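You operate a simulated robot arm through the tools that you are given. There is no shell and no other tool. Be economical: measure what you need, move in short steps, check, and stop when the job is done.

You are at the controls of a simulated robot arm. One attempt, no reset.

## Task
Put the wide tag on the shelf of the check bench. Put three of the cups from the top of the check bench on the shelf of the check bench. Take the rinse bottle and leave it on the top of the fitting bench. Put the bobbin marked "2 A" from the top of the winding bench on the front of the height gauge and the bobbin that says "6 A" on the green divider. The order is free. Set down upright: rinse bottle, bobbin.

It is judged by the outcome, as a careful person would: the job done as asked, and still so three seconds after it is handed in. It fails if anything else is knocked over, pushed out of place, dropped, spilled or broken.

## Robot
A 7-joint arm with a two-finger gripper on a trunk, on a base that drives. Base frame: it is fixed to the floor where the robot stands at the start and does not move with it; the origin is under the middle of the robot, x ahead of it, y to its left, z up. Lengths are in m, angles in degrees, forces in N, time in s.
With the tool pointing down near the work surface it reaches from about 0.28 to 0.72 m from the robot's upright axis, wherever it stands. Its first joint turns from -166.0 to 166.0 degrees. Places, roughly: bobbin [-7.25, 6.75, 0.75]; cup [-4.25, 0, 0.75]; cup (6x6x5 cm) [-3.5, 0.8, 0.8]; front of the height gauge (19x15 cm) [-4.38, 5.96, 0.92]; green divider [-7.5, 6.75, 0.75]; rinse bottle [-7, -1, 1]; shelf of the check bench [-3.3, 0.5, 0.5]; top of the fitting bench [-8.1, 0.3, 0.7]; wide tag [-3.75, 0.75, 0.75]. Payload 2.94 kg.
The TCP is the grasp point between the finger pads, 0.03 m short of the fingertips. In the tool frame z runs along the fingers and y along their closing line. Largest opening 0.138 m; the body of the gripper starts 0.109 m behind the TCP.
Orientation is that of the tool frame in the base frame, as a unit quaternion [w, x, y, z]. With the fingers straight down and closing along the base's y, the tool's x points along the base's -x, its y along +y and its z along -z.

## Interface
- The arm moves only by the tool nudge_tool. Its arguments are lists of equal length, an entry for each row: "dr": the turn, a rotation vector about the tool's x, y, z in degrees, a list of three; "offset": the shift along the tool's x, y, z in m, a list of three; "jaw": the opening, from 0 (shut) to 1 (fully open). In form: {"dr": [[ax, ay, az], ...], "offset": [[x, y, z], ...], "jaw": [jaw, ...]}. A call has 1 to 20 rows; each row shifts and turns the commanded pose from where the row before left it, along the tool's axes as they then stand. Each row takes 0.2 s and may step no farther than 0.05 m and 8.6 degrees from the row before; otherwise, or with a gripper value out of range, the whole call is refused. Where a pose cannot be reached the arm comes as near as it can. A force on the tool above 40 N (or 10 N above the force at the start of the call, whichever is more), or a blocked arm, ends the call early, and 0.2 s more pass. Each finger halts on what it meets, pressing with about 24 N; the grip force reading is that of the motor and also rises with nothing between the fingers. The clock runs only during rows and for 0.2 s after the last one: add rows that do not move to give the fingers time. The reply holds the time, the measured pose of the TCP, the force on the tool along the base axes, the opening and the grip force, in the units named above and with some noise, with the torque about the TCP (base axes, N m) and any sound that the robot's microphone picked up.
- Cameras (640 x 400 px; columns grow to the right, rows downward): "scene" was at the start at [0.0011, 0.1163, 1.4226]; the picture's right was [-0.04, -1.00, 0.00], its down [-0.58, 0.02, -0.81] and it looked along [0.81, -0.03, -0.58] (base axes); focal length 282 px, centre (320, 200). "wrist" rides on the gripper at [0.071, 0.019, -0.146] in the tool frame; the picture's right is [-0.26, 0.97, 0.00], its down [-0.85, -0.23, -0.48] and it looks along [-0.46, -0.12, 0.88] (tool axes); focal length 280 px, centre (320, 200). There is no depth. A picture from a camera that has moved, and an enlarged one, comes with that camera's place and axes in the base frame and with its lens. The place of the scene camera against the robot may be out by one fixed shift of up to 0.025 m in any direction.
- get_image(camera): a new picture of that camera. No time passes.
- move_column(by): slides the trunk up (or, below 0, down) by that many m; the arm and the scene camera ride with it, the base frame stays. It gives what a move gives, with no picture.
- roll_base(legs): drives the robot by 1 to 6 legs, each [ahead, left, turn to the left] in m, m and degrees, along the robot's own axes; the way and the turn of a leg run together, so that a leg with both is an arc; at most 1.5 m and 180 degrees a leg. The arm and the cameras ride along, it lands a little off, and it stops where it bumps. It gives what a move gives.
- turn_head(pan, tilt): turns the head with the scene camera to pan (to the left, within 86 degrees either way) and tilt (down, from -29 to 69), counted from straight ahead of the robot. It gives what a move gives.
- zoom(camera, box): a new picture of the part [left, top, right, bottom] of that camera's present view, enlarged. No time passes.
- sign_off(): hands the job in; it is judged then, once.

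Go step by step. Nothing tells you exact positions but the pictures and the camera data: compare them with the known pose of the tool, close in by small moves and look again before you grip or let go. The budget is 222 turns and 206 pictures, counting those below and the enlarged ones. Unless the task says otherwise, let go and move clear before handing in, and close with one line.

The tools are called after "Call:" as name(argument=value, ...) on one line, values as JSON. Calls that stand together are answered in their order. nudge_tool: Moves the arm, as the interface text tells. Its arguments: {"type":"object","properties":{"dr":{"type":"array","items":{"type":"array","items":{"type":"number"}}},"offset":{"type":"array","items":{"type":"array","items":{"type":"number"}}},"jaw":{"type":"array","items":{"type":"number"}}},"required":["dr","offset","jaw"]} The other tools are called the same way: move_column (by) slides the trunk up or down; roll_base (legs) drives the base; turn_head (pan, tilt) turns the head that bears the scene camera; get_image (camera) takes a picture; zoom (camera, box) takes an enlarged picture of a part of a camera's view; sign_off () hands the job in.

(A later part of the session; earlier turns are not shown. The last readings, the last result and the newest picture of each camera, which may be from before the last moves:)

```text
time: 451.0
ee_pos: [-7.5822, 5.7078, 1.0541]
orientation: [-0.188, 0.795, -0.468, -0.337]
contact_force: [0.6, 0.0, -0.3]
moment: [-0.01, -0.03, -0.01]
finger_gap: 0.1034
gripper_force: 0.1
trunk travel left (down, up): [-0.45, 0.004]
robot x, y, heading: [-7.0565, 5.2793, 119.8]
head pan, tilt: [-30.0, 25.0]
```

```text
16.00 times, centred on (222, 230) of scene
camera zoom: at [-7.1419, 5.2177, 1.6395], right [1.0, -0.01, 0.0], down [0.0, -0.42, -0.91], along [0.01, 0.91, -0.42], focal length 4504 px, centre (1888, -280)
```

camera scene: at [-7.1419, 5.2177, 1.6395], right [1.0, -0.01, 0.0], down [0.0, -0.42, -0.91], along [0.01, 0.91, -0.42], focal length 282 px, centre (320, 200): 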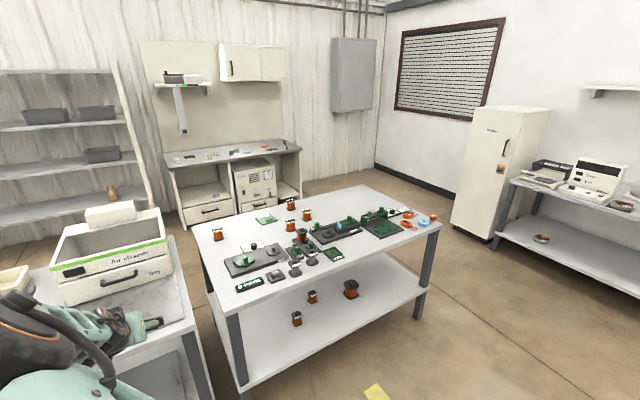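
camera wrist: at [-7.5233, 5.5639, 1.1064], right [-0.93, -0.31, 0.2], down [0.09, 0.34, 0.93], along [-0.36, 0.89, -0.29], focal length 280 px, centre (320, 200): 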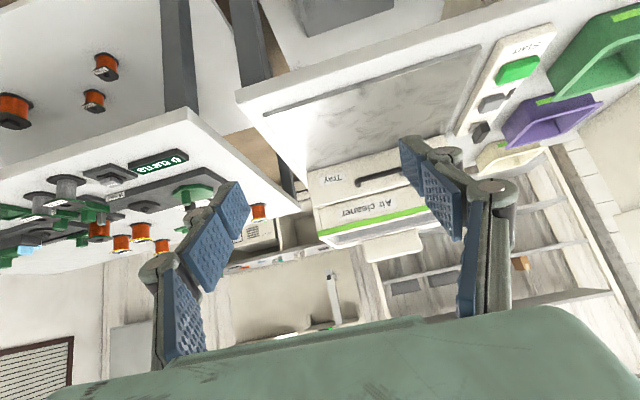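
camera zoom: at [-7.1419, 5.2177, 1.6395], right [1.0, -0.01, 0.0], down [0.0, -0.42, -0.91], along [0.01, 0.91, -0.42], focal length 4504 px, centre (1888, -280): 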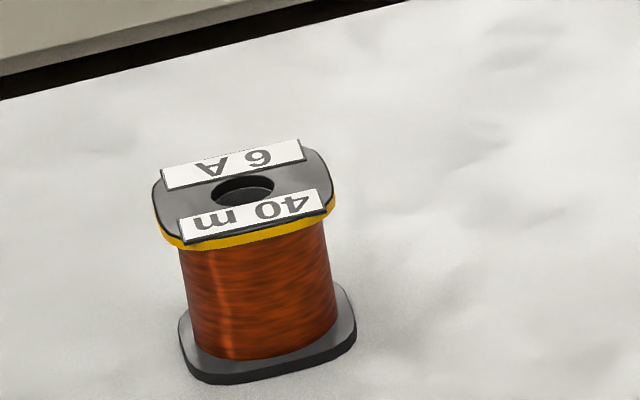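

One bobbin clearly reads "2 A / 60 m" (far side). All of these are nearer the back of the bench, where there's a wide aisle, so I go around the right end. First slide right and look.

Call:
roll_base(legs=[[0, -1.0, 0], [0, -0.85, 0]])

Call:
turn_head(pan=0, tilt=30)

Call:
get_image(camera="scene")

```text
time: 467.6
ee_pos: [-5.9493, 6.6111, 1.055]
orientation: [-0.189, 0.794, -0.47, -0.336]
contact_force: [-0.1, -0.6, -0.3]
moment: [0.02, -0.05, -0.01]
finger_gap: 0.1036
gripper_force: 0.0
trunk travel left (down, up): [-0.45, 0.004]
robot x, y, heading: [-5.4234, 6.1772, 119.4]
head pan, tilt: [-30.0, 25.0]
```

```text
time: 468.6
ee_pos: [-5.9488, 6.6117, 1.0544]
orientation: [-0.19, 0.794, -0.47, -0.336]
contact_force: [0.4, -0.9, -0.2]
moment: [-0.03, -0.02, -0.03]
finger_gap: 0.1033
gripper_force: 0.1
trunk travel left (down, up): [-0.45, 0.004]
robot x, y, heading: [-5.4283, 6.1763, 119.3]
head pan, tilt: [0.0, 30.0]
```

```text
68 pictures are left
camera scene: at [-5.5564, 6.1055, 1.6315], right [0.87, 0.49, 0.0], down [0.24, -0.44, -0.87], along [-0.42, 0.76, -0.5], focal length 282 px, centre (320, 200)
```

scene: 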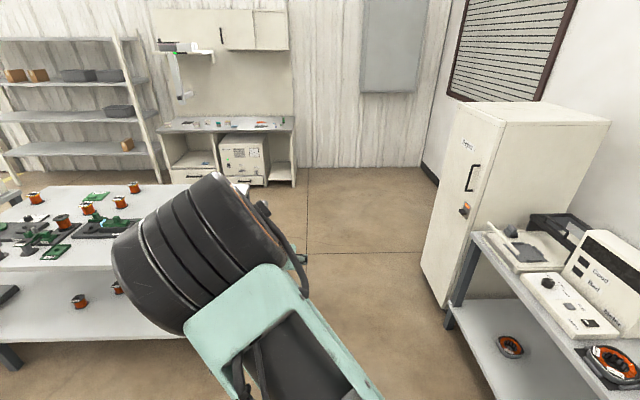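

Call:
roll_base(legs=[[0, 0.03, 1.0], [1.15, 0, 0], [1.1, 0, 0], [0, 0, 178]])

Call:
turn_head(pan=-25, tilt=35)

Call:
get_image(camera="scene")

```text
time: 487.5
ee_pos: [-6.0829, 7.667, 1.0554]
orientation: [0.328, 0.501, 0.775, -0.202]
contact_force: [0.2, -0.4, 0.5]
moment: [-0.01, 0.0, 0.01]
finger_gap: 0.1037
gripper_force: 0.0
trunk travel left (down, up): [-0.45, 0.004]
robot x, y, heading: [-6.5738, 8.138, -65.3]
head pan, tilt: [0.0, 30.0]
```

```text
time: 488.4
ee_pos: [-6.0824, 7.6651, 1.0552]
orientation: [0.329, 0.501, 0.774, -0.203]
contact_force: [-0.3, -0.5, -0.1]
moment: [0.03, 0.03, 0.01]
finger_gap: 0.1034
gripper_force: 0.1
trunk travel left (down, up): [-0.45, 0.004]
robot x, y, heading: [-6.5672, 8.1384, -65.2]
head pan, tilt: [-25.0, 35.0]
```

```text
67 pictures are left
camera scene: at [-6.4867, 8.1648, 1.6238], right [-1.0, 0.0, 0.0], down [0.0, 0.57, -0.82], along [0.0, -0.82, -0.57], focal length 282 px, centre (320, 200)
```

scene: 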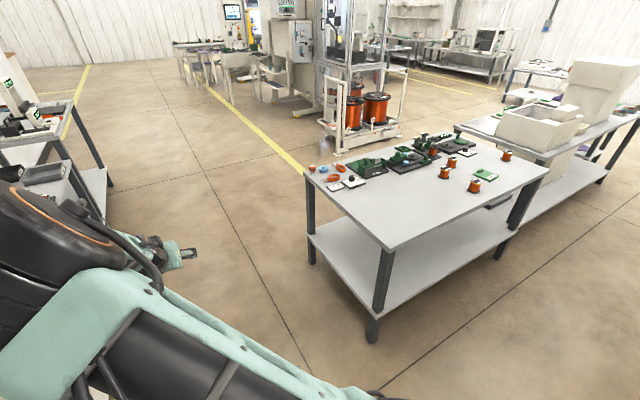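

Call:
zoom(camera="scene", box=[425, 140, 525, 202])

Call:
zoom(camera="scene", box=[495, 145, 519, 163])

```text
6.40 times, centred on (475, 171) of scene
camera zoom: at [-6.4867, 8.1648, 1.6238], right [-1.0, 0.0, 0.0], down [0.0, 0.57, -0.82], along [0.0, -0.82, -0.57], focal length 1802 px, centre (-672, 386)
```

zoom: 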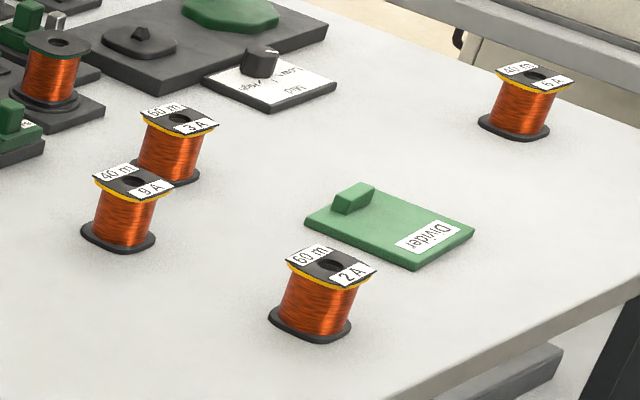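

```text
16.00 times, centred on (507, 154) of scene
camera zoom: at [-6.4867, 8.1648, 1.6238], right [-1.0, 0.0, 0.0], down [0.0, 0.57, -0.82], along [0.0, -0.82, -0.57], focal length 4504 px, centre (-2672, 936)
```

zoom: 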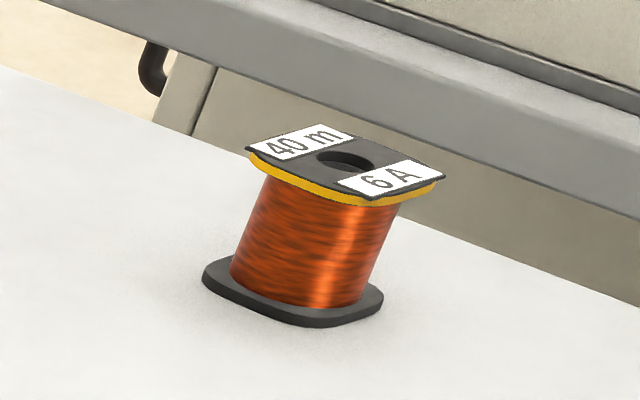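

The 6 A bobbin is the lone one at about (-7.68, 6.53), the 2 A at (-7.316, 6.895), the divider at (-7.45, 6.74); bench top ≈0.80. I turn the tool vertical and move to the back side.

Call:
nudge_tool(dr=[[0, 7.5, 0], [0, 7.5, 0], [0, 7.5, 0], [0, 7.5, 0], [0, 7.5, 0], [0, 7.5, 0], [0, 0, 0]], offset=[[0, 0, 0], [0, 0, 0], [0, 0, 0], [0, 0, 0], [0, 0, 0], [0, 0, 0], [0, 0, 0]], jaw=[0.75, 0.75, 0.75, 0.75, 0.75, 0.75, 0.75])

Call:
roll_base(legs=[[0, 0, 5.7], [0.1, -0.8, 0], [0.1, -0.7, 0]])

Call:
get_image(camera="wrist")

Call:
get_image(camera="scene")

```text
time: 490.0
ee_pos: [-6.0826, 7.6647, 1.054]
orientation: [0.007, 0.54, 0.842, 0.004]
contact_force: [-1.1, 0.0, 0.6]
moment: [0.03, 0.02, -0.04]
finger_gap: 0.1033
gripper_force: 0.0
trunk travel left (down, up): [-0.45, 0.004]
robot x, y, heading: [-6.5678, 8.1372, -65.5]
head pan, tilt: [-25.0, 35.0]
```

```text
time: 504.2
ee_pos: [-7.2308, 6.7843, 1.0545]
orientation: [0.007, 0.493, 0.87, 0.005]
contact_force: [0.2, -0.1, -0.1]
moment: [-0.01, -0.01, 0.01]
finger_gap: 0.1037
gripper_force: 0.1
trunk travel left (down, up): [-0.45, 0.004]
robot x, y, heading: [-7.7639, 7.2051, -59.1]
head pan, tilt: [-25.0, 35.0]
```

```text
64 pictures are left
camera wrist: at [-7.2522, 6.8535, 1.1993], right [0.96, 0.27, 0.02], down [0.23, -0.85, 0.48], along [0.14, -0.46, -0.88], focal length 280 px, centre (320, 200)
```

wrist: 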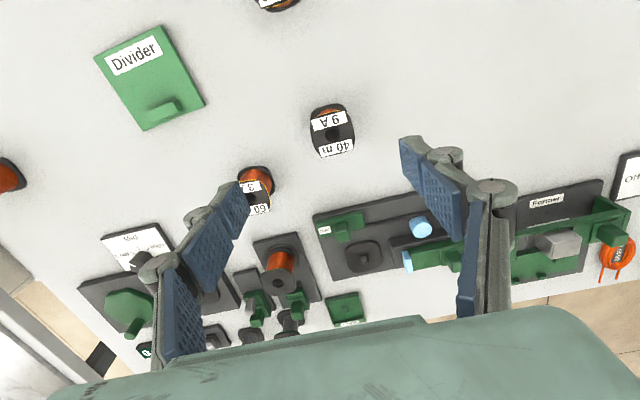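

```text
63 pictures are left
camera scene: at [-7.6875, 7.238, 1.6237], right [-0.99, -0.1, 0.0], down [-0.06, 0.57, -0.82], along [0.09, -0.81, -0.57], focal length 282 px, centre (320, 200)
```

scene: 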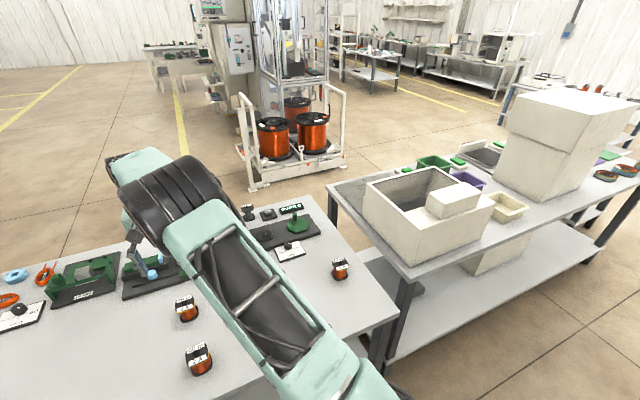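

Call:
nudge_tool(dr=[[0, 0, 0], [0, 0, 0], [0, 0, 0], [0, 0, 0], [0, 0, 0], [0, 0, 0], [0, 0, 0], [0, 0, 0], [0, 0, 0], [0, 0, 0], [0, 0, 0], [0, 0, 0]], offset=[[0.001, -0.047, 0], [0.001, -0.047, 0], [0.001, -0.047, 0], [0.001, -0.047, 0], [0.001, -0.047, 0], [0.001, -0.047, 0], [0.001, -0.047, 0], [0.001, -0.047, 0], [0.001, -0.047, 0], [0.001, -0.047, 0], [0.001, -0.047, 0], [0, 0, 0]], jaw=[0.75, 0.75, 0.75, 0.75, 0.75, 0.75, 0.75, 0.75, 0.75, 0.75, 0.75, 0.75])

Call:
get_image(camera="wrist")

```text
time: 506.8
ee_pos: [-7.6797, 6.5254, 1.0453]
orientation: [0.007, 0.493, 0.87, 0.005]
contact_force: [-0.1, 0.6, 0.1]
moment: [0.02, 0.01, 0.01]
finger_gap: 0.1035
gripper_force: 0.1
trunk travel left (down, up): [-0.45, 0.004]
robot x, y, heading: [-7.7672, 7.2024, -59.3]
head pan, tilt: [-25.0, 35.0]
```

```text
62 pictures are left
camera wrist: at [-7.7009, 6.5954, 1.1902], right [0.96, 0.27, 0.02], down [0.23, -0.85, 0.48], along [0.14, -0.46, -0.88], focal length 280 px, centre (320, 200)
```

wrist: 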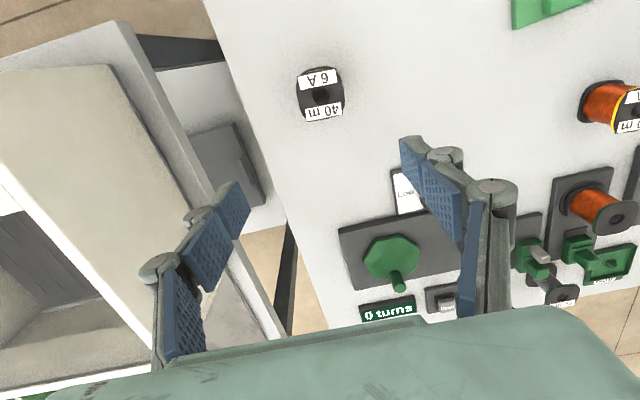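

Call:
nudge_tool(dr=[[0, 0, 1.8], [0, 0, 1.8], [0, 0, 1.8], [0, 0, 0]], offset=[[0.0078, 0.0033, 0.035], [0.0078, 0.0033, 0.035], [0.0078, 0.0033, 0.035], [0, 0, 0]], jaw=[0.75, 0.75, 0.75, 0.75])

Call:
get_image(camera="wrist")

```text
time: 507.8
ee_pos: [-7.6791, 6.5543, 0.9415]
orientation: [0.006, 0.535, 0.845, 0.005]
contact_force: [0.3, -0.1, -0.6]
moment: [-0.01, -0.03, -0.05]
finger_gap: 0.1035
gripper_force: 0.2
trunk travel left (down, up): [-0.45, 0.004]
robot x, y, heading: [-7.7665, 7.1994, -58.7]
head pan, tilt: [-25.0, 35.0]
```

```text
61 pictures are left
camera wrist: at [-7.6942, 6.6252, 1.0863], right [0.98, 0.18, 0.02], down [0.15, -0.87, 0.48], along [0.1, -0.47, -0.88], focal length 280 px, centre (320, 200)
```

wrist: 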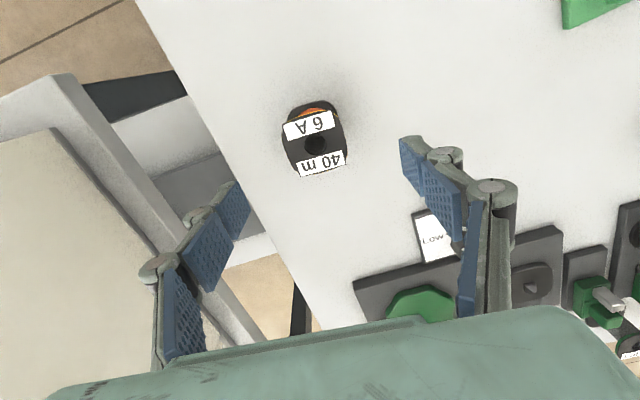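

Call:
nudge_tool(dr=[[0, 0, 0], [0, 0, 0], [0, 0, 0], [0, 0, 0], [0, 0, 0], [0, 0, 0], [0, 0, 0], [0, 0, 0]], offset=[[0, -0.003, 0.0295], [0, 0, 0.0295], [0, 0, 0.0295], [0, 0, 0], [0, 0, 0], [0, 0, 0], [0, 0, 0], [0, 0, 0]], jaw=[0.75, 0.75, 0.75, 0.75, 0.5, 0.3, 0.3, 0.3])

Call:
get_image(camera="wrist")

```text
time: 509.6
ee_pos: [-7.6816, 6.5543, 0.8513]
orientation: [0.006, 0.534, 0.845, 0.005]
contact_force: [-0.1, 0.6, 0.9]
moment: [-0.03, 0.02, 0.0]
finger_gap: 0.0548
gripper_force: 24.0
trunk travel left (down, up): [-0.45, 0.004]
robot x, y, heading: [-7.763, 7.2063, -58.9]
head pan, tilt: [-25.0, 35.0]
```

```text
60 pictures are left
camera wrist: at [-7.6973, 6.625, 0.9961], right [0.98, 0.18, 0.02], down [0.15, -0.87, 0.48], along [0.1, -0.47, -0.88], focal length 280 px, centre (320, 200)
```

wrist: 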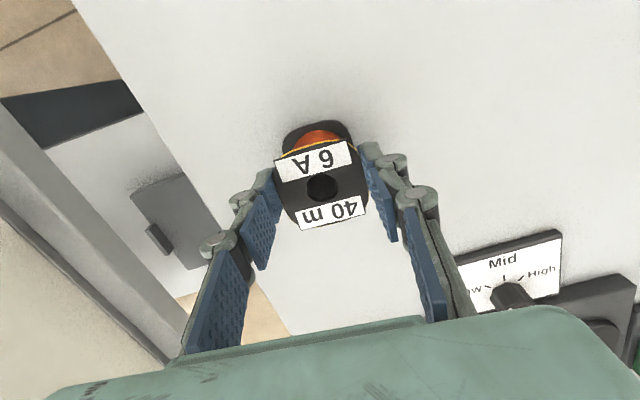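

Gripped (flanges, 0.0548). I lift and carry it over the divider plate, aligning with it.

Call:
nudge_tool(dr=[[0, 0, 0], [0, 0, 0], [0, 0, 0], [0, 0, 0], [0, 0, 0], [0, 0, 0], [0, 0, 0], [0, 0, 0], [0, 0, 0], [0, 0, 0], [0, 0, -5.85], [0, 0, -5.85], [0, 0, 0]], offset=[[0, 0, -0.02], [0, 0, -0.04], [0, 0, -0.04], [0.0136, 0.0426, 0], [0.0136, 0.0426, 0], [0.0136, 0.0426, 0], [0.0136, 0.0426, 0], [0.0136, 0.0426, 0], [0.0136, 0.0426, 0], [0.0136, 0.0426, 0], [0, 0, 0], [0, 0, 0], [0, 0, 0]], jaw=[0.3, 0.3, 0.3, 0.3, 0.3, 0.3, 0.3, 0.3, 0.3, 0.3, 0.3, 0.3, 0.3])

Call:
get_image(camera="wrist")

Call:
get_image(camera="scene")

```text
time: 512.4
ee_pos: [-7.4543, 6.7672, 0.957]
orientation: [0.008, 0.444, 0.896, 0.005]
contact_force: [0.9, 0.2, -2.4]
moment: [-0.03, -0.01, 0.0]
finger_gap: 0.0547
gripper_force: 23.5
trunk travel left (down, up): [-0.45, 0.004]
robot x, y, heading: [-7.7648, 7.2042, -58.7]
head pan, tilt: [-25.0, 35.0]
```

```text
59 pictures are left
camera wrist: at [-7.4841, 6.8331, 1.101], right [0.93, 0.38, 0.02], down [0.32, -0.82, 0.48], along [0.19, -0.44, -0.88], focal length 280 px, centre (320, 200)
```

wrist: 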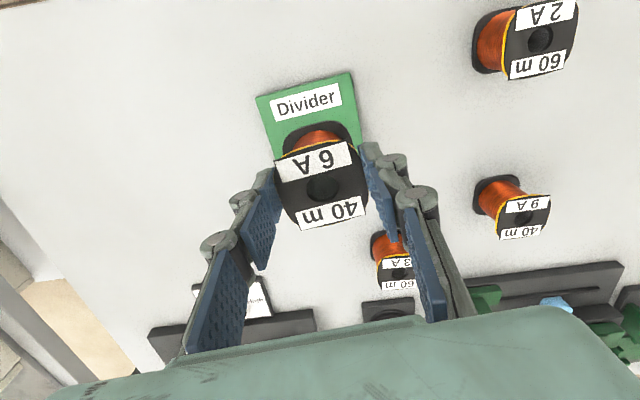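

```text
58 pictures are left
camera scene: at [-7.6872, 7.2378, 1.6237], right [-0.99, -0.1, 0.0], down [-0.06, 0.57, -0.82], along [0.09, -0.81, -0.57], focal length 282 px, centre (320, 200)
```

scene: 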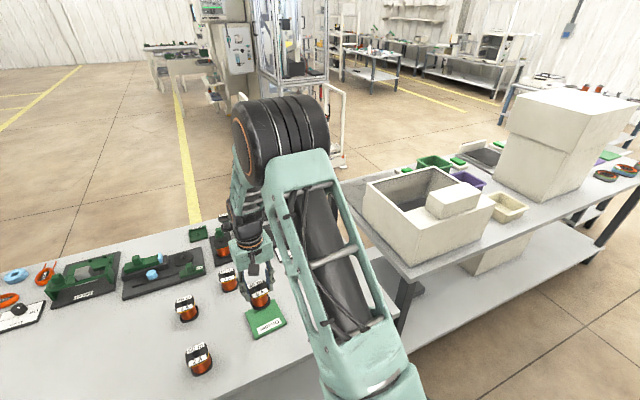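

Call:
nudge_tool(dr=[[0, 0, 0], [0, 0, 0], [0, 0, 0], [0, 0, 0]], offset=[[0.008, -0.004, 0.02], [0, 0, 0.03], [0, 0, 0.028], [0, 0, 0]], jaw=[0.3, 0.3, 0.3, 0.3])

Call:
get_image(camera="wrist")

Call:
zoom(camera="scene", box=[210, 260, 310, 350])

```text
time: 513.4
ee_pos: [-7.46, 6.7719, 0.8756]
orientation: [0.008, 0.445, 0.895, 0.005]
contact_force: [0.1, -0.5, -2.4]
moment: [-0.01, 0.05, 0.01]
finger_gap: 0.0548
gripper_force: 24.0
trunk travel left (down, up): [-0.45, 0.004]
robot x, y, heading: [-7.7656, 7.2051, -58.8]
head pan, tilt: [-25.0, 35.0]
```

```text
57 pictures are left
camera wrist: at [-7.4903, 6.8379, 1.0217], right [0.93, 0.37, 0.02], down [0.32, -0.82, 0.48], along [0.19, -0.44, -0.88], focal length 280 px, centre (320, 200)
```

wrist: 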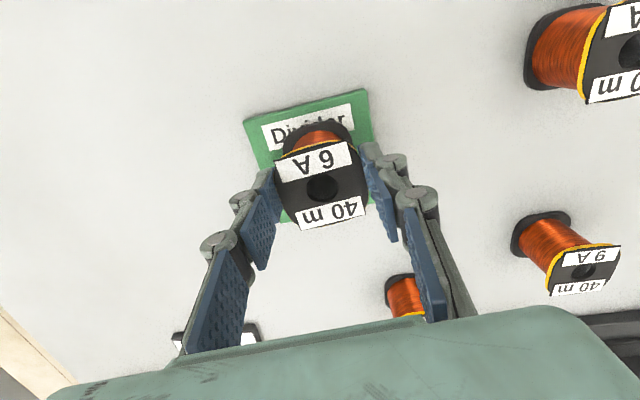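

```text
4.44 times, centred on (260, 305) of scene
camera zoom: at [-7.6873, 7.2379, 1.6237], right [-0.99, -0.1, 0.0], down [-0.06, 0.57, -0.82], along [0.09, -0.81, -0.57], focal length 1251 px, centre (587, -267)
```

zoom: 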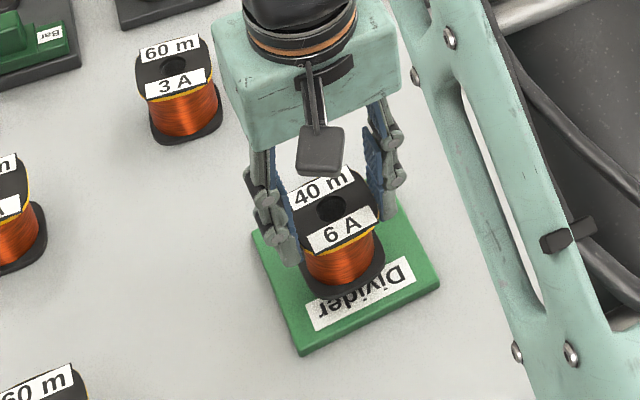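

Call:
nudge_tool(dr=[[0, 0, 0], [0, 0, 0]], offset=[[0, 0, 0.009], [0, 0, 0]], jaw=[0.3, 0.3])

Call:
nudge_tool(dr=[[0, 0, 0], [0, 0, 0]], offset=[[0, 0, 0.004], [0, 0, 0]], jaw=[0.3, 0.3])

Call:
nudge_tool(dr=[[0, 0, 0], [0, 0, 0]], offset=[[0, 0, 0.003], [0, 0, 0]], jaw=[0.3, 0.3])

```text
time: 514.0
ee_pos: [-7.4603, 6.772, 0.8694]
orientation: [0.007, 0.445, 0.896, 0.005]
contact_force: [-0.1, -0.4, -2.2]
moment: [0.0, 0.01, 0.0]
finger_gap: 0.0548
gripper_force: 24.1
trunk travel left (down, up): [-0.45, 0.004]
robot x, y, heading: [-7.7672, 7.2045, -58.9]
head pan, tilt: [-25.0, 35.0]
```

```text
time: 514.6
ee_pos: [-7.4604, 6.7718, 0.8651]
orientation: [0.008, 0.445, 0.896, 0.005]
contact_force: [0.6, 0.0, -2.1]
moment: [0.02, -0.02, -0.02]
finger_gap: 0.0548
gripper_force: 23.6
trunk travel left (down, up): [-0.45, 0.004]
robot x, y, heading: [-7.7671, 7.2047, -59.0]
head pan, tilt: [-25.0, 35.0]
```

```text
time: 515.2
ee_pos: [-7.4608, 6.7723, 0.8625]
orientation: [0.008, 0.444, 0.896, 0.005]
contact_force: [0.5, 0.1, -2.2]
moment: [0.01, 0.0, -0.02]
finger_gap: 0.0548
gripper_force: 23.8
trunk travel left (down, up): [-0.45, 0.004]
robot x, y, heading: [-7.7605, 7.2021, -59.4]
head pan, tilt: [-25.0, 35.0]
```

Call:
nudge_tool(dr=[[0, 0, 0], [0, 0, 0]], offset=[[0, 0, 0.002], [0, 0, 0]], jaw=[0.3, 0.3])

Call:
nudge_tool(dr=[[0, 0, 0], [0, 0, 0]], offset=[[0, 0, 0.002], [0, 0, 0]], jaw=[0.3, 0.3])

Call:
nudge_tool(dr=[[0, 0, 0], [0, 0, 0]], offset=[[0, 0, 0.002], [0, 0, 0]], jaw=[0.3, 0.3])

```text
time: 515.8
ee_pos: [-7.4606, 6.7728, 0.8607]
orientation: [0.007, 0.444, 0.896, 0.005]
contact_force: [-0.5, 0.5, 4.7]
moment: [0.27, 0.14, -0.01]
finger_gap: 0.0549
gripper_force: 24.0
trunk travel left (down, up): [-0.45, 0.004]
robot x, y, heading: [-7.7672, 7.2034, -59.1]
head pan, tilt: [-25.0, 35.0]
```

```text
time: 516.4
ee_pos: [-7.4617, 6.7723, 0.8603]
orientation: [0.009, 0.444, 0.896, 0.004]
contact_force: [0.3, 2.0, 19.6]
moment: [0.06, 0.09, 0.05]
finger_gap: 0.0549
gripper_force: 24.1
trunk travel left (down, up): [-0.45, 0.004]
robot x, y, heading: [-7.7623, 7.204, -59.2]
head pan, tilt: [-25.0, 35.0]
```

```text
time: 517.0
ee_pos: [-7.4611, 6.7719, 0.8583]
orientation: [0.009, 0.444, 0.896, 0.005]
contact_force: [0.7, -0.8, 18.7]
moment: [-0.14, -0.12, 0.06]
finger_gap: 0.0547
gripper_force: 23.4
trunk travel left (down, up): [-0.45, 0.004]
robot x, y, heading: [-7.7628, 7.203, -59.2]
head pan, tilt: [-25.0, 35.0]
```

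Seated on the plate. I unload and open.

Call:
nudge_tool(dr=[[0, 0, 0], [0, 0, 0], [0, 0, 0], [0, 0, 0]], offset=[[0, 0, -0.004], [0, 0, 0], [0, 0, 0], [0, 0, 0]], jaw=[0.3, 0.5, 0.65, 0.65])

Call:
nudge_tool(dr=[[0, 0, 0], [0, 0, 0], [0, 0, 0], [0, 0, 0], [0, 0, 0]], offset=[[0, 0, -0.03], [0, 0, -0.04], [0, 0, -0.04], [0, 0, -0.03], [0, 0, 0]], jaw=[0.65, 0.65, 0.65, 0.75, 0.75])

Call:
get_image(camera="wrist")

Call:
zoom(camera="scene", box=[170, 250, 310, 390])

```text
time: 518.0
ee_pos: [-7.4611, 6.7728, 0.8617]
orientation: [0.007, 0.444, 0.896, 0.005]
contact_force: [-0.5, -0.8, 0.8]
moment: [-0.01, 0.0, 0.0]
finger_gap: 0.0896
gripper_force: 0.0
trunk travel left (down, up): [-0.45, 0.004]
robot x, y, heading: [-7.7667, 7.2031, -58.7]
head pan, tilt: [-25.0, 35.0]
```

```text
time: 519.2
ee_pos: [-7.4648, 6.7706, 1.0006]
orientation: [0.007, 0.445, 0.896, 0.006]
contact_force: [-0.8, 0.6, 0.5]
moment: [0.01, -0.01, -0.03]
finger_gap: 0.1034
gripper_force: 0.0
trunk travel left (down, up): [-0.45, 0.004]
robot x, y, heading: [-7.7636, 7.2006, -58.9]
head pan, tilt: [-25.0, 35.0]
```

```text
55 pictures are left
camera wrist: at [-7.4939, 6.8366, 1.1444], right [0.93, 0.37, 0.02], down [0.32, -0.82, 0.48], along [0.19, -0.44, -0.88], focal length 280 px, centre (320, 200)
```

wrist: 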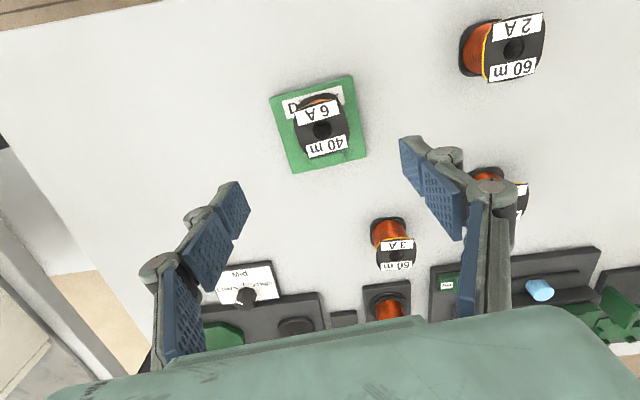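

```text
2.86 times, centred on (240, 320) of scene
camera zoom: at [-7.6873, 7.2379, 1.6237], right [-0.99, -0.1, 0.0], down [-0.06, 0.57, -0.82], along [0.09, -0.81, -0.57], focal length 804 px, centre (549, -143)
```

zoom: 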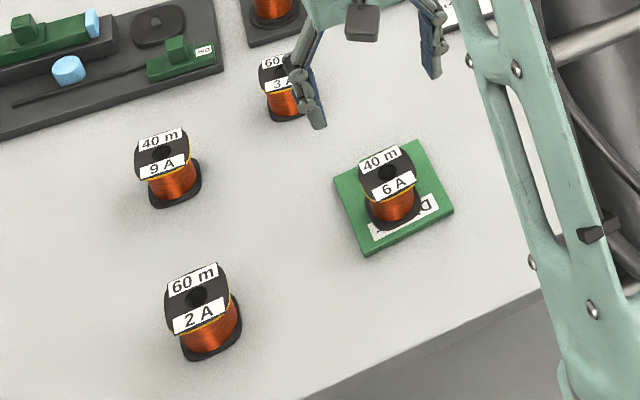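

Call:
zoom(camera="wrist", box=[260, 65, 380, 185])

Call:
zoom(camera="wrist", box=[440, 0, 560, 90])

```text
3.33 times, centred on (320, 125) of wrist
camera zoom: at [-7.4939, 6.8366, 1.1444], right [0.93, 0.37, 0.02], down [0.32, -0.82, 0.48], along [0.19, -0.44, -0.88], focal length 935 px, centre (320, 450)
```

zoom: 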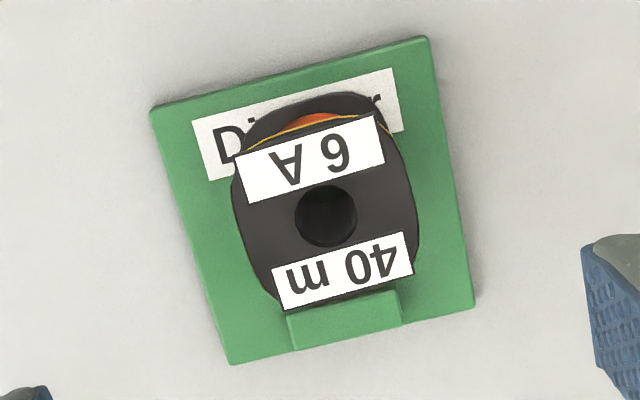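

```text
4.44 times, centred on (500, 45) of wrist
camera zoom: at [-7.4939, 6.8366, 1.1444], right [0.93, 0.37, 0.02], down [0.32, -0.82, 0.48], along [0.19, -0.44, -0.88], focal length 1246 px, centre (-480, 889)
```

zoom: 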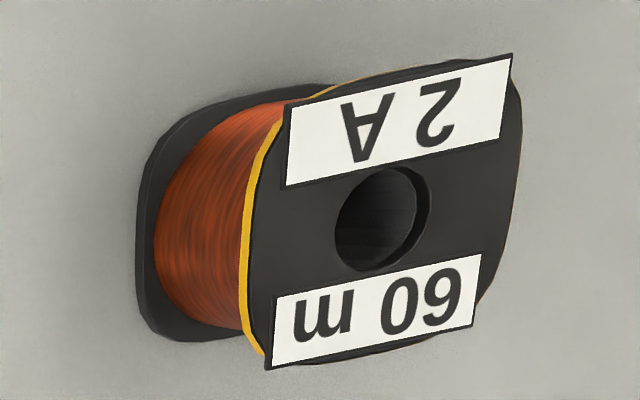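

6 A is properly on the divider. Now the 2 A bobbin at (-7.326, 6.903).

Call:
nudge_tool(dr=[[0, 0, 0], [0, 0, 0], [0, 0, 0], [0, 0, 0], [0, 0, 0], [0, 0, 0], [0, 0, 0]], offset=[[0.0054, 0.0478, 0], [0.0054, 0.0478, 0], [0.0054, 0.0478, 0], [0.0054, 0.0478, 0], [0, 0, 0.03], [0, 0, 0.03], [0, 0, 0]], jaw=[0.75, 0.75, 0.75, 0.75, 0.75, 0.75, 0.75])

Call:
get_image(camera="wrist")

```text
time: 520.8
ee_pos: [-7.3222, 6.9027, 0.9441]
orientation: [0.007, 0.444, 0.896, 0.005]
contact_force: [-0.6, -0.1, 0.4]
moment: [0.02, 0.0, -0.02]
finger_gap: 0.1036
gripper_force: 0.1
trunk travel left (down, up): [-0.45, 0.004]
robot x, y, heading: [-7.7662, 7.2026, -59.0]
head pan, tilt: [-25.0, 35.0]
```

```text
51 pictures are left
camera wrist: at [-7.3535, 6.9688, 1.0876], right [0.93, 0.37, 0.02], down [0.32, -0.82, 0.48], along [0.19, -0.44, -0.88], focal length 280 px, centre (320, 200)
```

wrist: 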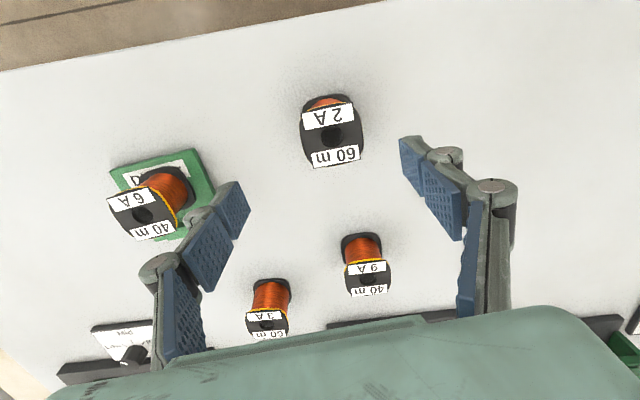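

Call:
nudge_tool(dr=[[0, 0, 3], [0, 0, 0], [0, 0, 0], [0, 0, 0], [0, 0, 0], [0, 0, 0], [0, 0, 0], [0, 0, 0]], offset=[[0.005, 0.011, 0.02], [0, 0, 0.036], [0, 0, 0.036], [0, 0, 0], [0, 0, 0], [0, 0, 0], [0, 0, 0], [0, 0, 0]], jaw=[0.75, 0.75, 0.75, 0.75, 0.5, 0.3, 0.3, 0.3])

Call:
get_image(camera="wrist")

```text
time: 522.6
ee_pos: [-7.3184, 6.9154, 0.8523]
orientation: [0.007, 0.468, 0.884, 0.005]
contact_force: [1.7, 0.6, 0.1]
moment: [0.01, -0.17, 0.02]
finger_gap: 0.0549
gripper_force: 24.4
trunk travel left (down, up): [-0.45, 0.004]
robot x, y, heading: [-7.7636, 7.2028, -59.0]
head pan, tilt: [-25.0, 35.0]
```

```text
50 pictures are left
camera wrist: at [-7.3453, 6.9818, 0.9971], right [0.95, 0.33, 0.02], down [0.28, -0.83, 0.48], along [0.17, -0.45, -0.88], focal length 280 px, centre (320, 200)
```

wrist: 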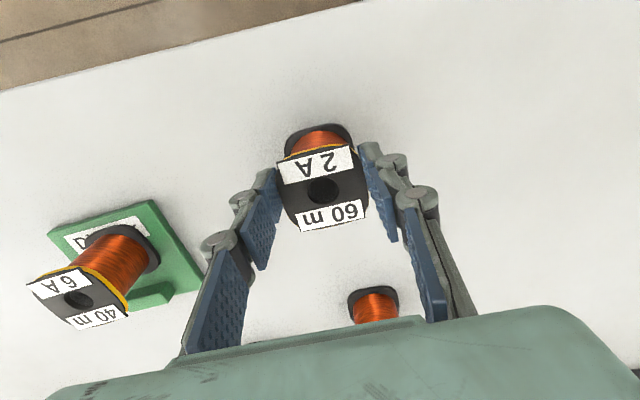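

2 A gripped. I lift, go back around the bench end toward the height gauge near (-4.38, 5.96).

Call:
nudge_tool(dr=[[0, 0, 0], [0, 0, 0], [0, 0, 0], [0, 0, 0], [0, 0, 0], [0, 0, 0]], offset=[[0, 0, -0.02], [0, 0, -0.04], [0, 0, -0.045], [0, 0, -0.045], [0, 0, -0.045], [0, 0, 0]], jaw=[0.3, 0.3, 0.3, 0.3, 0.3, 0.3])

Call:
roll_base(legs=[[-0.25, 0, 0], [0, 0.75, 0], [0, 0.73, 0]])

Call:
turn_head(pan=0, tilt=25)

Call:
get_image(camera="scene")

```text
time: 524.0
ee_pos: [-7.318, 6.9142, 1.0458]
orientation: [0.007, 0.468, 0.884, 0.004]
contact_force: [-0.1, 0.7, -4.2]
moment: [0.02, 0.02, -0.01]
finger_gap: 0.055
gripper_force: 24.1
trunk travel left (down, up): [-0.45, 0.004]
robot x, y, heading: [-7.7694, 7.2026, -58.7]
head pan, tilt: [-25.0, 35.0]
```

```text
time: 538.8
ee_pos: [-6.1776, 7.8937, 1.0456]
orientation: [0.007, 0.466, 0.885, 0.006]
contact_force: [0.6, 0.2, -3.9]
moment: [0.03, 0.05, -0.03]
finger_gap: 0.0549
gripper_force: 23.8
trunk travel left (down, up): [-0.45, 0.004]
robot x, y, heading: [-6.6207, 8.1844, -58.7]
head pan, tilt: [-25.0, 35.0]
```

```text
time: 539.7
ee_pos: [-6.1755, 7.894, 1.046]
orientation: [0.007, 0.466, 0.885, 0.005]
contact_force: [0.7, 0.0, -3.4]
moment: [-0.01, 0.0, 0.0]
finger_gap: 0.0546
gripper_force: 24.0
trunk travel left (down, up): [-0.45, 0.004]
robot x, y, heading: [-6.6262, 8.1822, -58.7]
head pan, tilt: [0.0, 25.0]
```

```text
49 pictures are left
camera scene: at [-6.5077, 8.2249, 1.6394], right [-0.86, -0.52, 0.0], down [-0.22, 0.36, -0.91], along [0.47, -0.77, -0.42], focal length 282 px, centre (320, 200)
```

scene: 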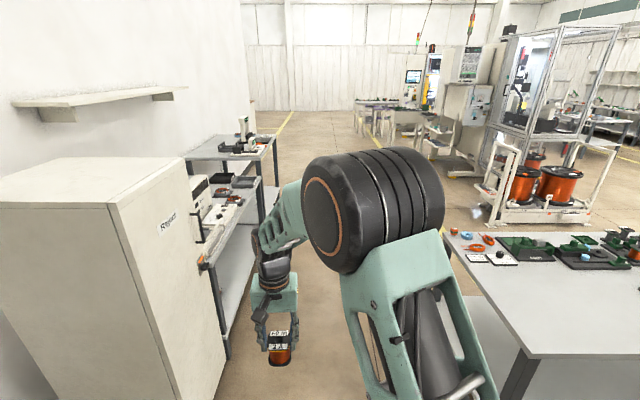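

Call:
nudge_tool(dr=[[0, 0, 0], [0, 0, 0], [0, 0, 0], [0, 0, 0], [0, 0, 0]], offset=[[0, -0.045, 0], [0, -0.045, 0], [0, -0.045, 0], [0, -0.03, 0], [0, 0, 0]], jaw=[0.3, 0.3, 0.3, 0.3, 0.3])

Call:
roll_base(legs=[[0, 0, -1.0], [1.4, 0, 0], [1.2, 0, 0]])

Call:
turn_head(pan=45, tilt=25)

Call:
get_image(camera="scene")

```text
time: 540.9
ee_pos: [-6.3122, 7.7999, 1.0425]
orientation: [0.007, 0.466, 0.885, 0.006]
contact_force: [0.6, 0.2, -3.2]
moment: [0.02, 0.0, 0.0]
finger_gap: 0.0549
gripper_force: 24.0
trunk travel left (down, up): [-0.45, 0.004]
robot x, y, heading: [-6.6198, 8.1808, -58.7]
head pan, tilt: [0.0, 25.0]
```

```text
time: 553.9
ee_pos: [-5.0219, 5.5604, 1.0426]
orientation: [0.007, 0.472, 0.881, 0.005]
contact_force: [0.2, -0.3, -3.2]
moment: [0.03, 0.05, 0.02]
finger_gap: 0.0549
gripper_force: 24.3
trunk travel left (down, up): [-0.45, 0.004]
robot x, y, heading: [-5.3317, 5.943, -59.7]
head pan, tilt: [0.0, 25.0]
```

```text
time: 555.0
ee_pos: [-5.0223, 5.5615, 1.0422]
orientation: [0.007, 0.472, 0.881, 0.005]
contact_force: [-0.7, -0.6, -3.0]
moment: [0.0, 0.03, 0.01]
finger_gap: 0.0548
gripper_force: 23.9
trunk travel left (down, up): [-0.45, 0.004]
robot x, y, heading: [-5.3285, 5.9447, -59.3]
head pan, tilt: [45.0, 25.0]
```

```text
48 pictures are left
camera scene: at [-5.1676, 6.045, 1.6395], right [-0.25, -0.97, 0.0], down [-0.41, 0.11, -0.91], along [0.88, -0.23, -0.42], focal length 282 px, centre (320, 200)
```

scene: 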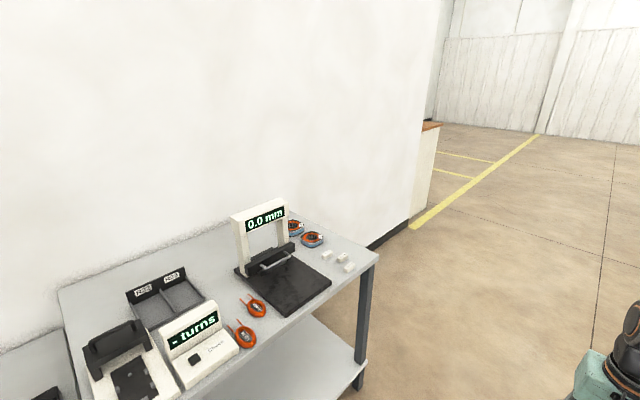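

Call:
zoom(camera="scene", box=[215, 190, 385, 325])

```text
2.96 times, centred on (300, 258) of scene
camera zoom: at [-5.1676, 6.045, 1.6395], right [-0.25, -0.97, 0.0], down [-0.41, 0.11, -0.91], along [0.88, -0.23, -0.42], focal length 834 px, centre (379, 30)
```

zoom: 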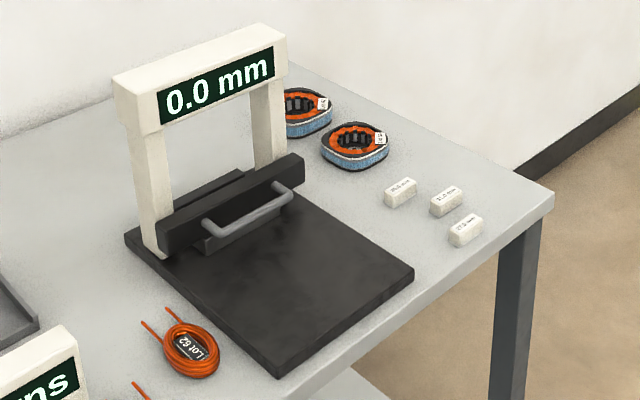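

The height gauge's dark base plate is centred near (-4.38, 5.96), top ≈0.92. I position in front of it and face it.

Call:
roll_base(legs=[[0.52, 0.04, 0], [0, 0, 88.5]])

Call:
turn_head(pan=15, tilt=35)

Call:
get_image(camera="scene")

Call:
get_image(camera="wrist")

```text
time: 561.8
ee_pos: [-4.6358, 5.8168, 1.0423]
orientation: [0.001, -0.28, 0.96, 0.008]
contact_force: [-1.0, -0.2, -3.0]
moment: [-0.02, -0.01, -0.03]
finger_gap: 0.0547
gripper_force: 24.0
trunk travel left (down, up): [-0.45, 0.004]
robot x, y, heading: [-5.0261, 5.5219, 29.5]
head pan, tilt: [45.0, 25.0]
```

```text
time: 562.7
ee_pos: [-4.6355, 5.8168, 1.0438]
orientation: [0.001, -0.28, 0.96, 0.008]
contact_force: [-0.4, 0.0, -3.5]
moment: [-0.04, 0.04, -0.02]
finger_gap: 0.0547
gripper_force: 24.1
trunk travel left (down, up): [-0.45, 0.004]
robot x, y, heading: [-5.0297, 5.5201, 29.2]
head pan, tilt: [15.0, 35.0]
```

```text
46 pictures are left
camera scene: at [-5.1067, 5.6455, 1.6237], right [0.7, -0.71, 0.0], down [-0.41, -0.4, -0.82], along [0.59, 0.57, -0.57], focal length 282 px, centre (320, 200)
```

scene: 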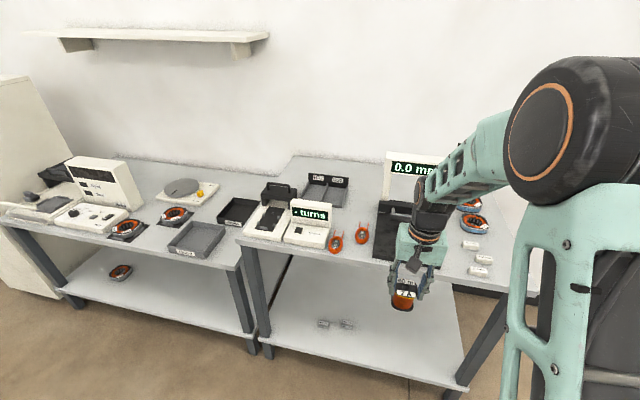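

```text
45 pictures are left
camera wrist: at [-4.7058, 5.7912, 1.1868], right [-0.3, 0.95, 0.02], down [0.84, 0.25, 0.48], along [0.45, 0.16, -0.88], focal length 280 px, centre (320, 200)
```

wrist: 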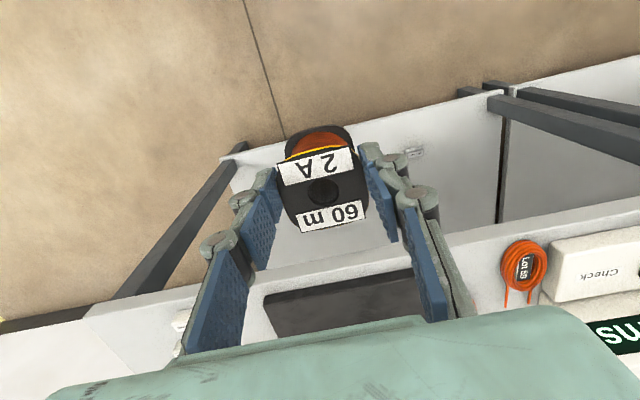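

The plate's front edge measures 0.196 m at z 0.92, as expected. I move forward and align over it.

Call:
roll_base(legs=[[0.18, 0, 0]])

Call:
get_image(camera="wrist")

Call:
get_image(camera="scene")

```text
time: 564.2
ee_pos: [-4.4779, 5.9081, 1.0428]
orientation: [0.0, -0.28, 0.96, 0.008]
contact_force: [0.0, 0.1, -3.3]
moment: [0.0, 0.09, 0.0]
finger_gap: 0.0548
gripper_force: 24.6
trunk travel left (down, up): [-0.45, 0.004]
robot x, y, heading: [-4.87, 5.6123, 29.8]
head pan, tilt: [15.0, 35.0]
```

```text
44 pictures are left
camera wrist: at [-4.5476, 5.8816, 1.1866], right [-0.3, 0.95, 0.02], down [0.84, 0.26, 0.48], along [0.45, 0.16, -0.88], focal length 280 px, centre (320, 200)
```

wrist: 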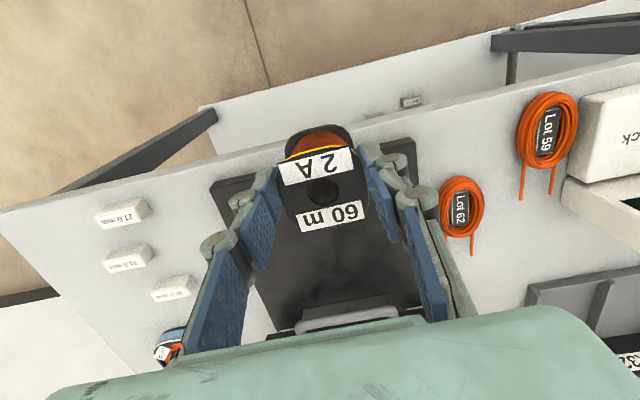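

```text
43 pictures are left
camera scene: at [-4.9479, 5.7349, 1.6237], right [0.7, -0.71, 0.0], down [-0.41, -0.4, -0.82], along [0.58, 0.57, -0.57], focal length 282 px, centre (320, 200)
```

scene: 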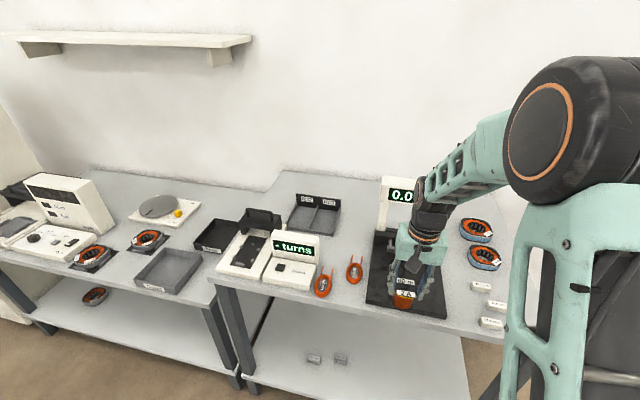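

Call:
nudge_tool(dr=[[0, 0, 0], [0, 0, 0], [0, 0, 0], [0, 0, 0], [0, 0, 0]], offset=[[-0.047, -0.01, 0], [-0.047, -0.01, 0], [0, 0, 0.025], [0, 0, 0.025], [0, 0, 0]], jaw=[0.3, 0.3, 0.3, 0.3, 0.3])

Call:
get_image(camera="wrist")

Call:
zoom(camera="scene", box=[340, 160, 500, 320])

```text
time: 565.4
ee_pos: [-4.3882, 5.9432, 0.9924]
orientation: [0.002, -0.28, 0.96, 0.009]
contact_force: [-0.8, -0.7, 8.3]
moment: [-0.11, 0.24, 0.0]
finger_gap: 0.0549
gripper_force: 23.5
trunk travel left (down, up): [-0.45, 0.004]
robot x, y, heading: [-4.8666, 5.6104, 29.8]
head pan, tilt: [15.0, 35.0]
```

```text
42 pictures are left
camera wrist: at [-4.4586, 5.9162, 1.1368], right [-0.3, 0.95, 0.02], down [0.84, 0.25, 0.48], along [0.45, 0.16, -0.88], focal length 280 px, centre (320, 200)
```

wrist: 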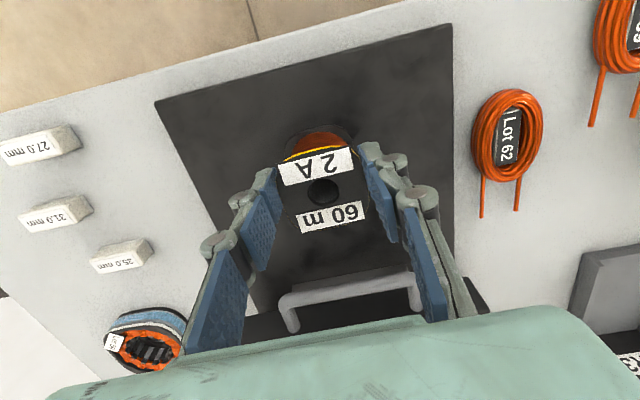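

```text
2.50 times, centred on (420, 240) of scene
camera zoom: at [-4.9497, 5.7337, 1.624], right [0.7, -0.71, 0.0], down [-0.41, -0.4, -0.82], along [0.58, 0.57, -0.57], focal length 704 px, centre (70, 100)
```

zoom: 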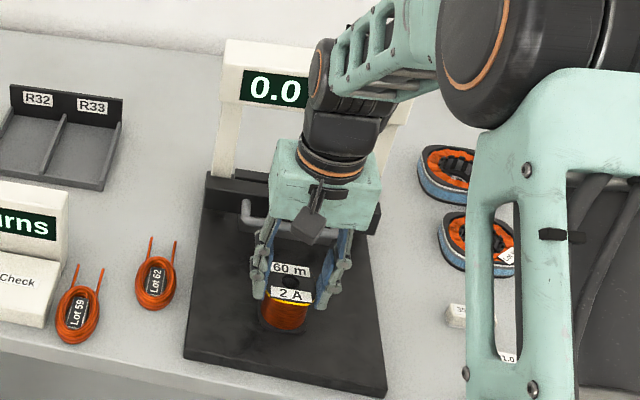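

Call:
nudge_tool(dr=[[0, 0, 0], [0, 0, 0]], offset=[[0, 0, 0.002], [0, 0, 0]], jaw=[0.3, 0.3])

Call:
zoom(camera="wrist", box=[230, 90, 410, 300])

```text
time: 566.0
ee_pos: [-4.3881, 5.9431, 0.9919]
orientation: [0.004, -0.281, 0.96, 0.009]
contact_force: [0.8, 2.1, 19.6]
moment: [-0.02, 0.04, 0.01]
finger_gap: 0.0547
gripper_force: 24.3
trunk travel left (down, up): [-0.45, 0.004]
robot x, y, heading: [-4.8687, 5.6106, 29.3]
head pan, tilt: [15.0, 35.0]
```

```text
1.90 times, centred on (320, 195) of wrist
camera zoom: at [-4.4588, 5.916, 1.1362], right [-0.3, 0.95, 0.02], down [0.84, 0.25, 0.48], along [0.46, 0.16, -0.88], focal length 534 px, centre (320, 210)
```

zoom: 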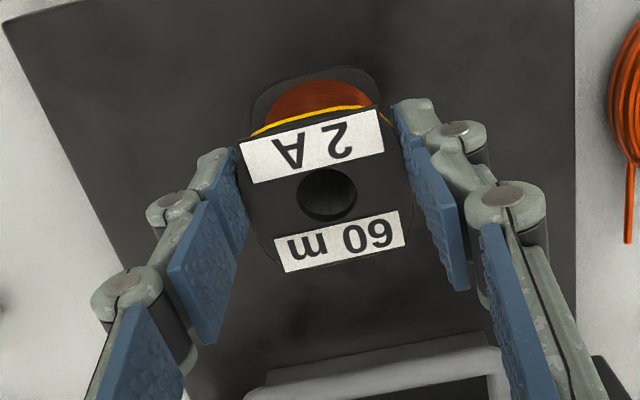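

Flat contact with the plate. Unload, release and rise.

Call:
nudge_tool(dr=[[0, 0, 0], [0, 0, 0], [0, 0, 0], [0, 0, 0]], offset=[[0, 0, -0.003], [0, 0, 0], [0, 0, 0], [0, 0, 0]], jaw=[0.3, 0.5, 0.65, 0.65])

Call:
get_image(camera="wrist")

```text
time: 567.0
ee_pos: [-4.3887, 5.9414, 0.9932]
orientation: [0.0, -0.281, 0.96, 0.009]
contact_force: [0.6, 0.6, 0.0]
moment: [0.0, -0.03, 0.0]
finger_gap: 0.0899
gripper_force: 0.0
trunk travel left (down, up): [-0.45, 0.004]
robot x, y, heading: [-4.8697, 5.611, 29.5]
head pan, tilt: [15.0, 35.0]
```

```text
39 pictures are left
camera wrist: at [-4.4585, 5.9155, 1.1379], right [-0.3, 0.95, 0.02], down [0.84, 0.26, 0.48], along [0.45, 0.16, -0.88], focal length 280 px, centre (320, 200)
```

wrist: 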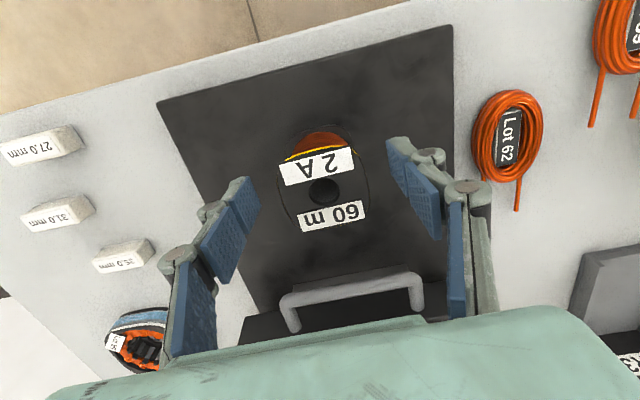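

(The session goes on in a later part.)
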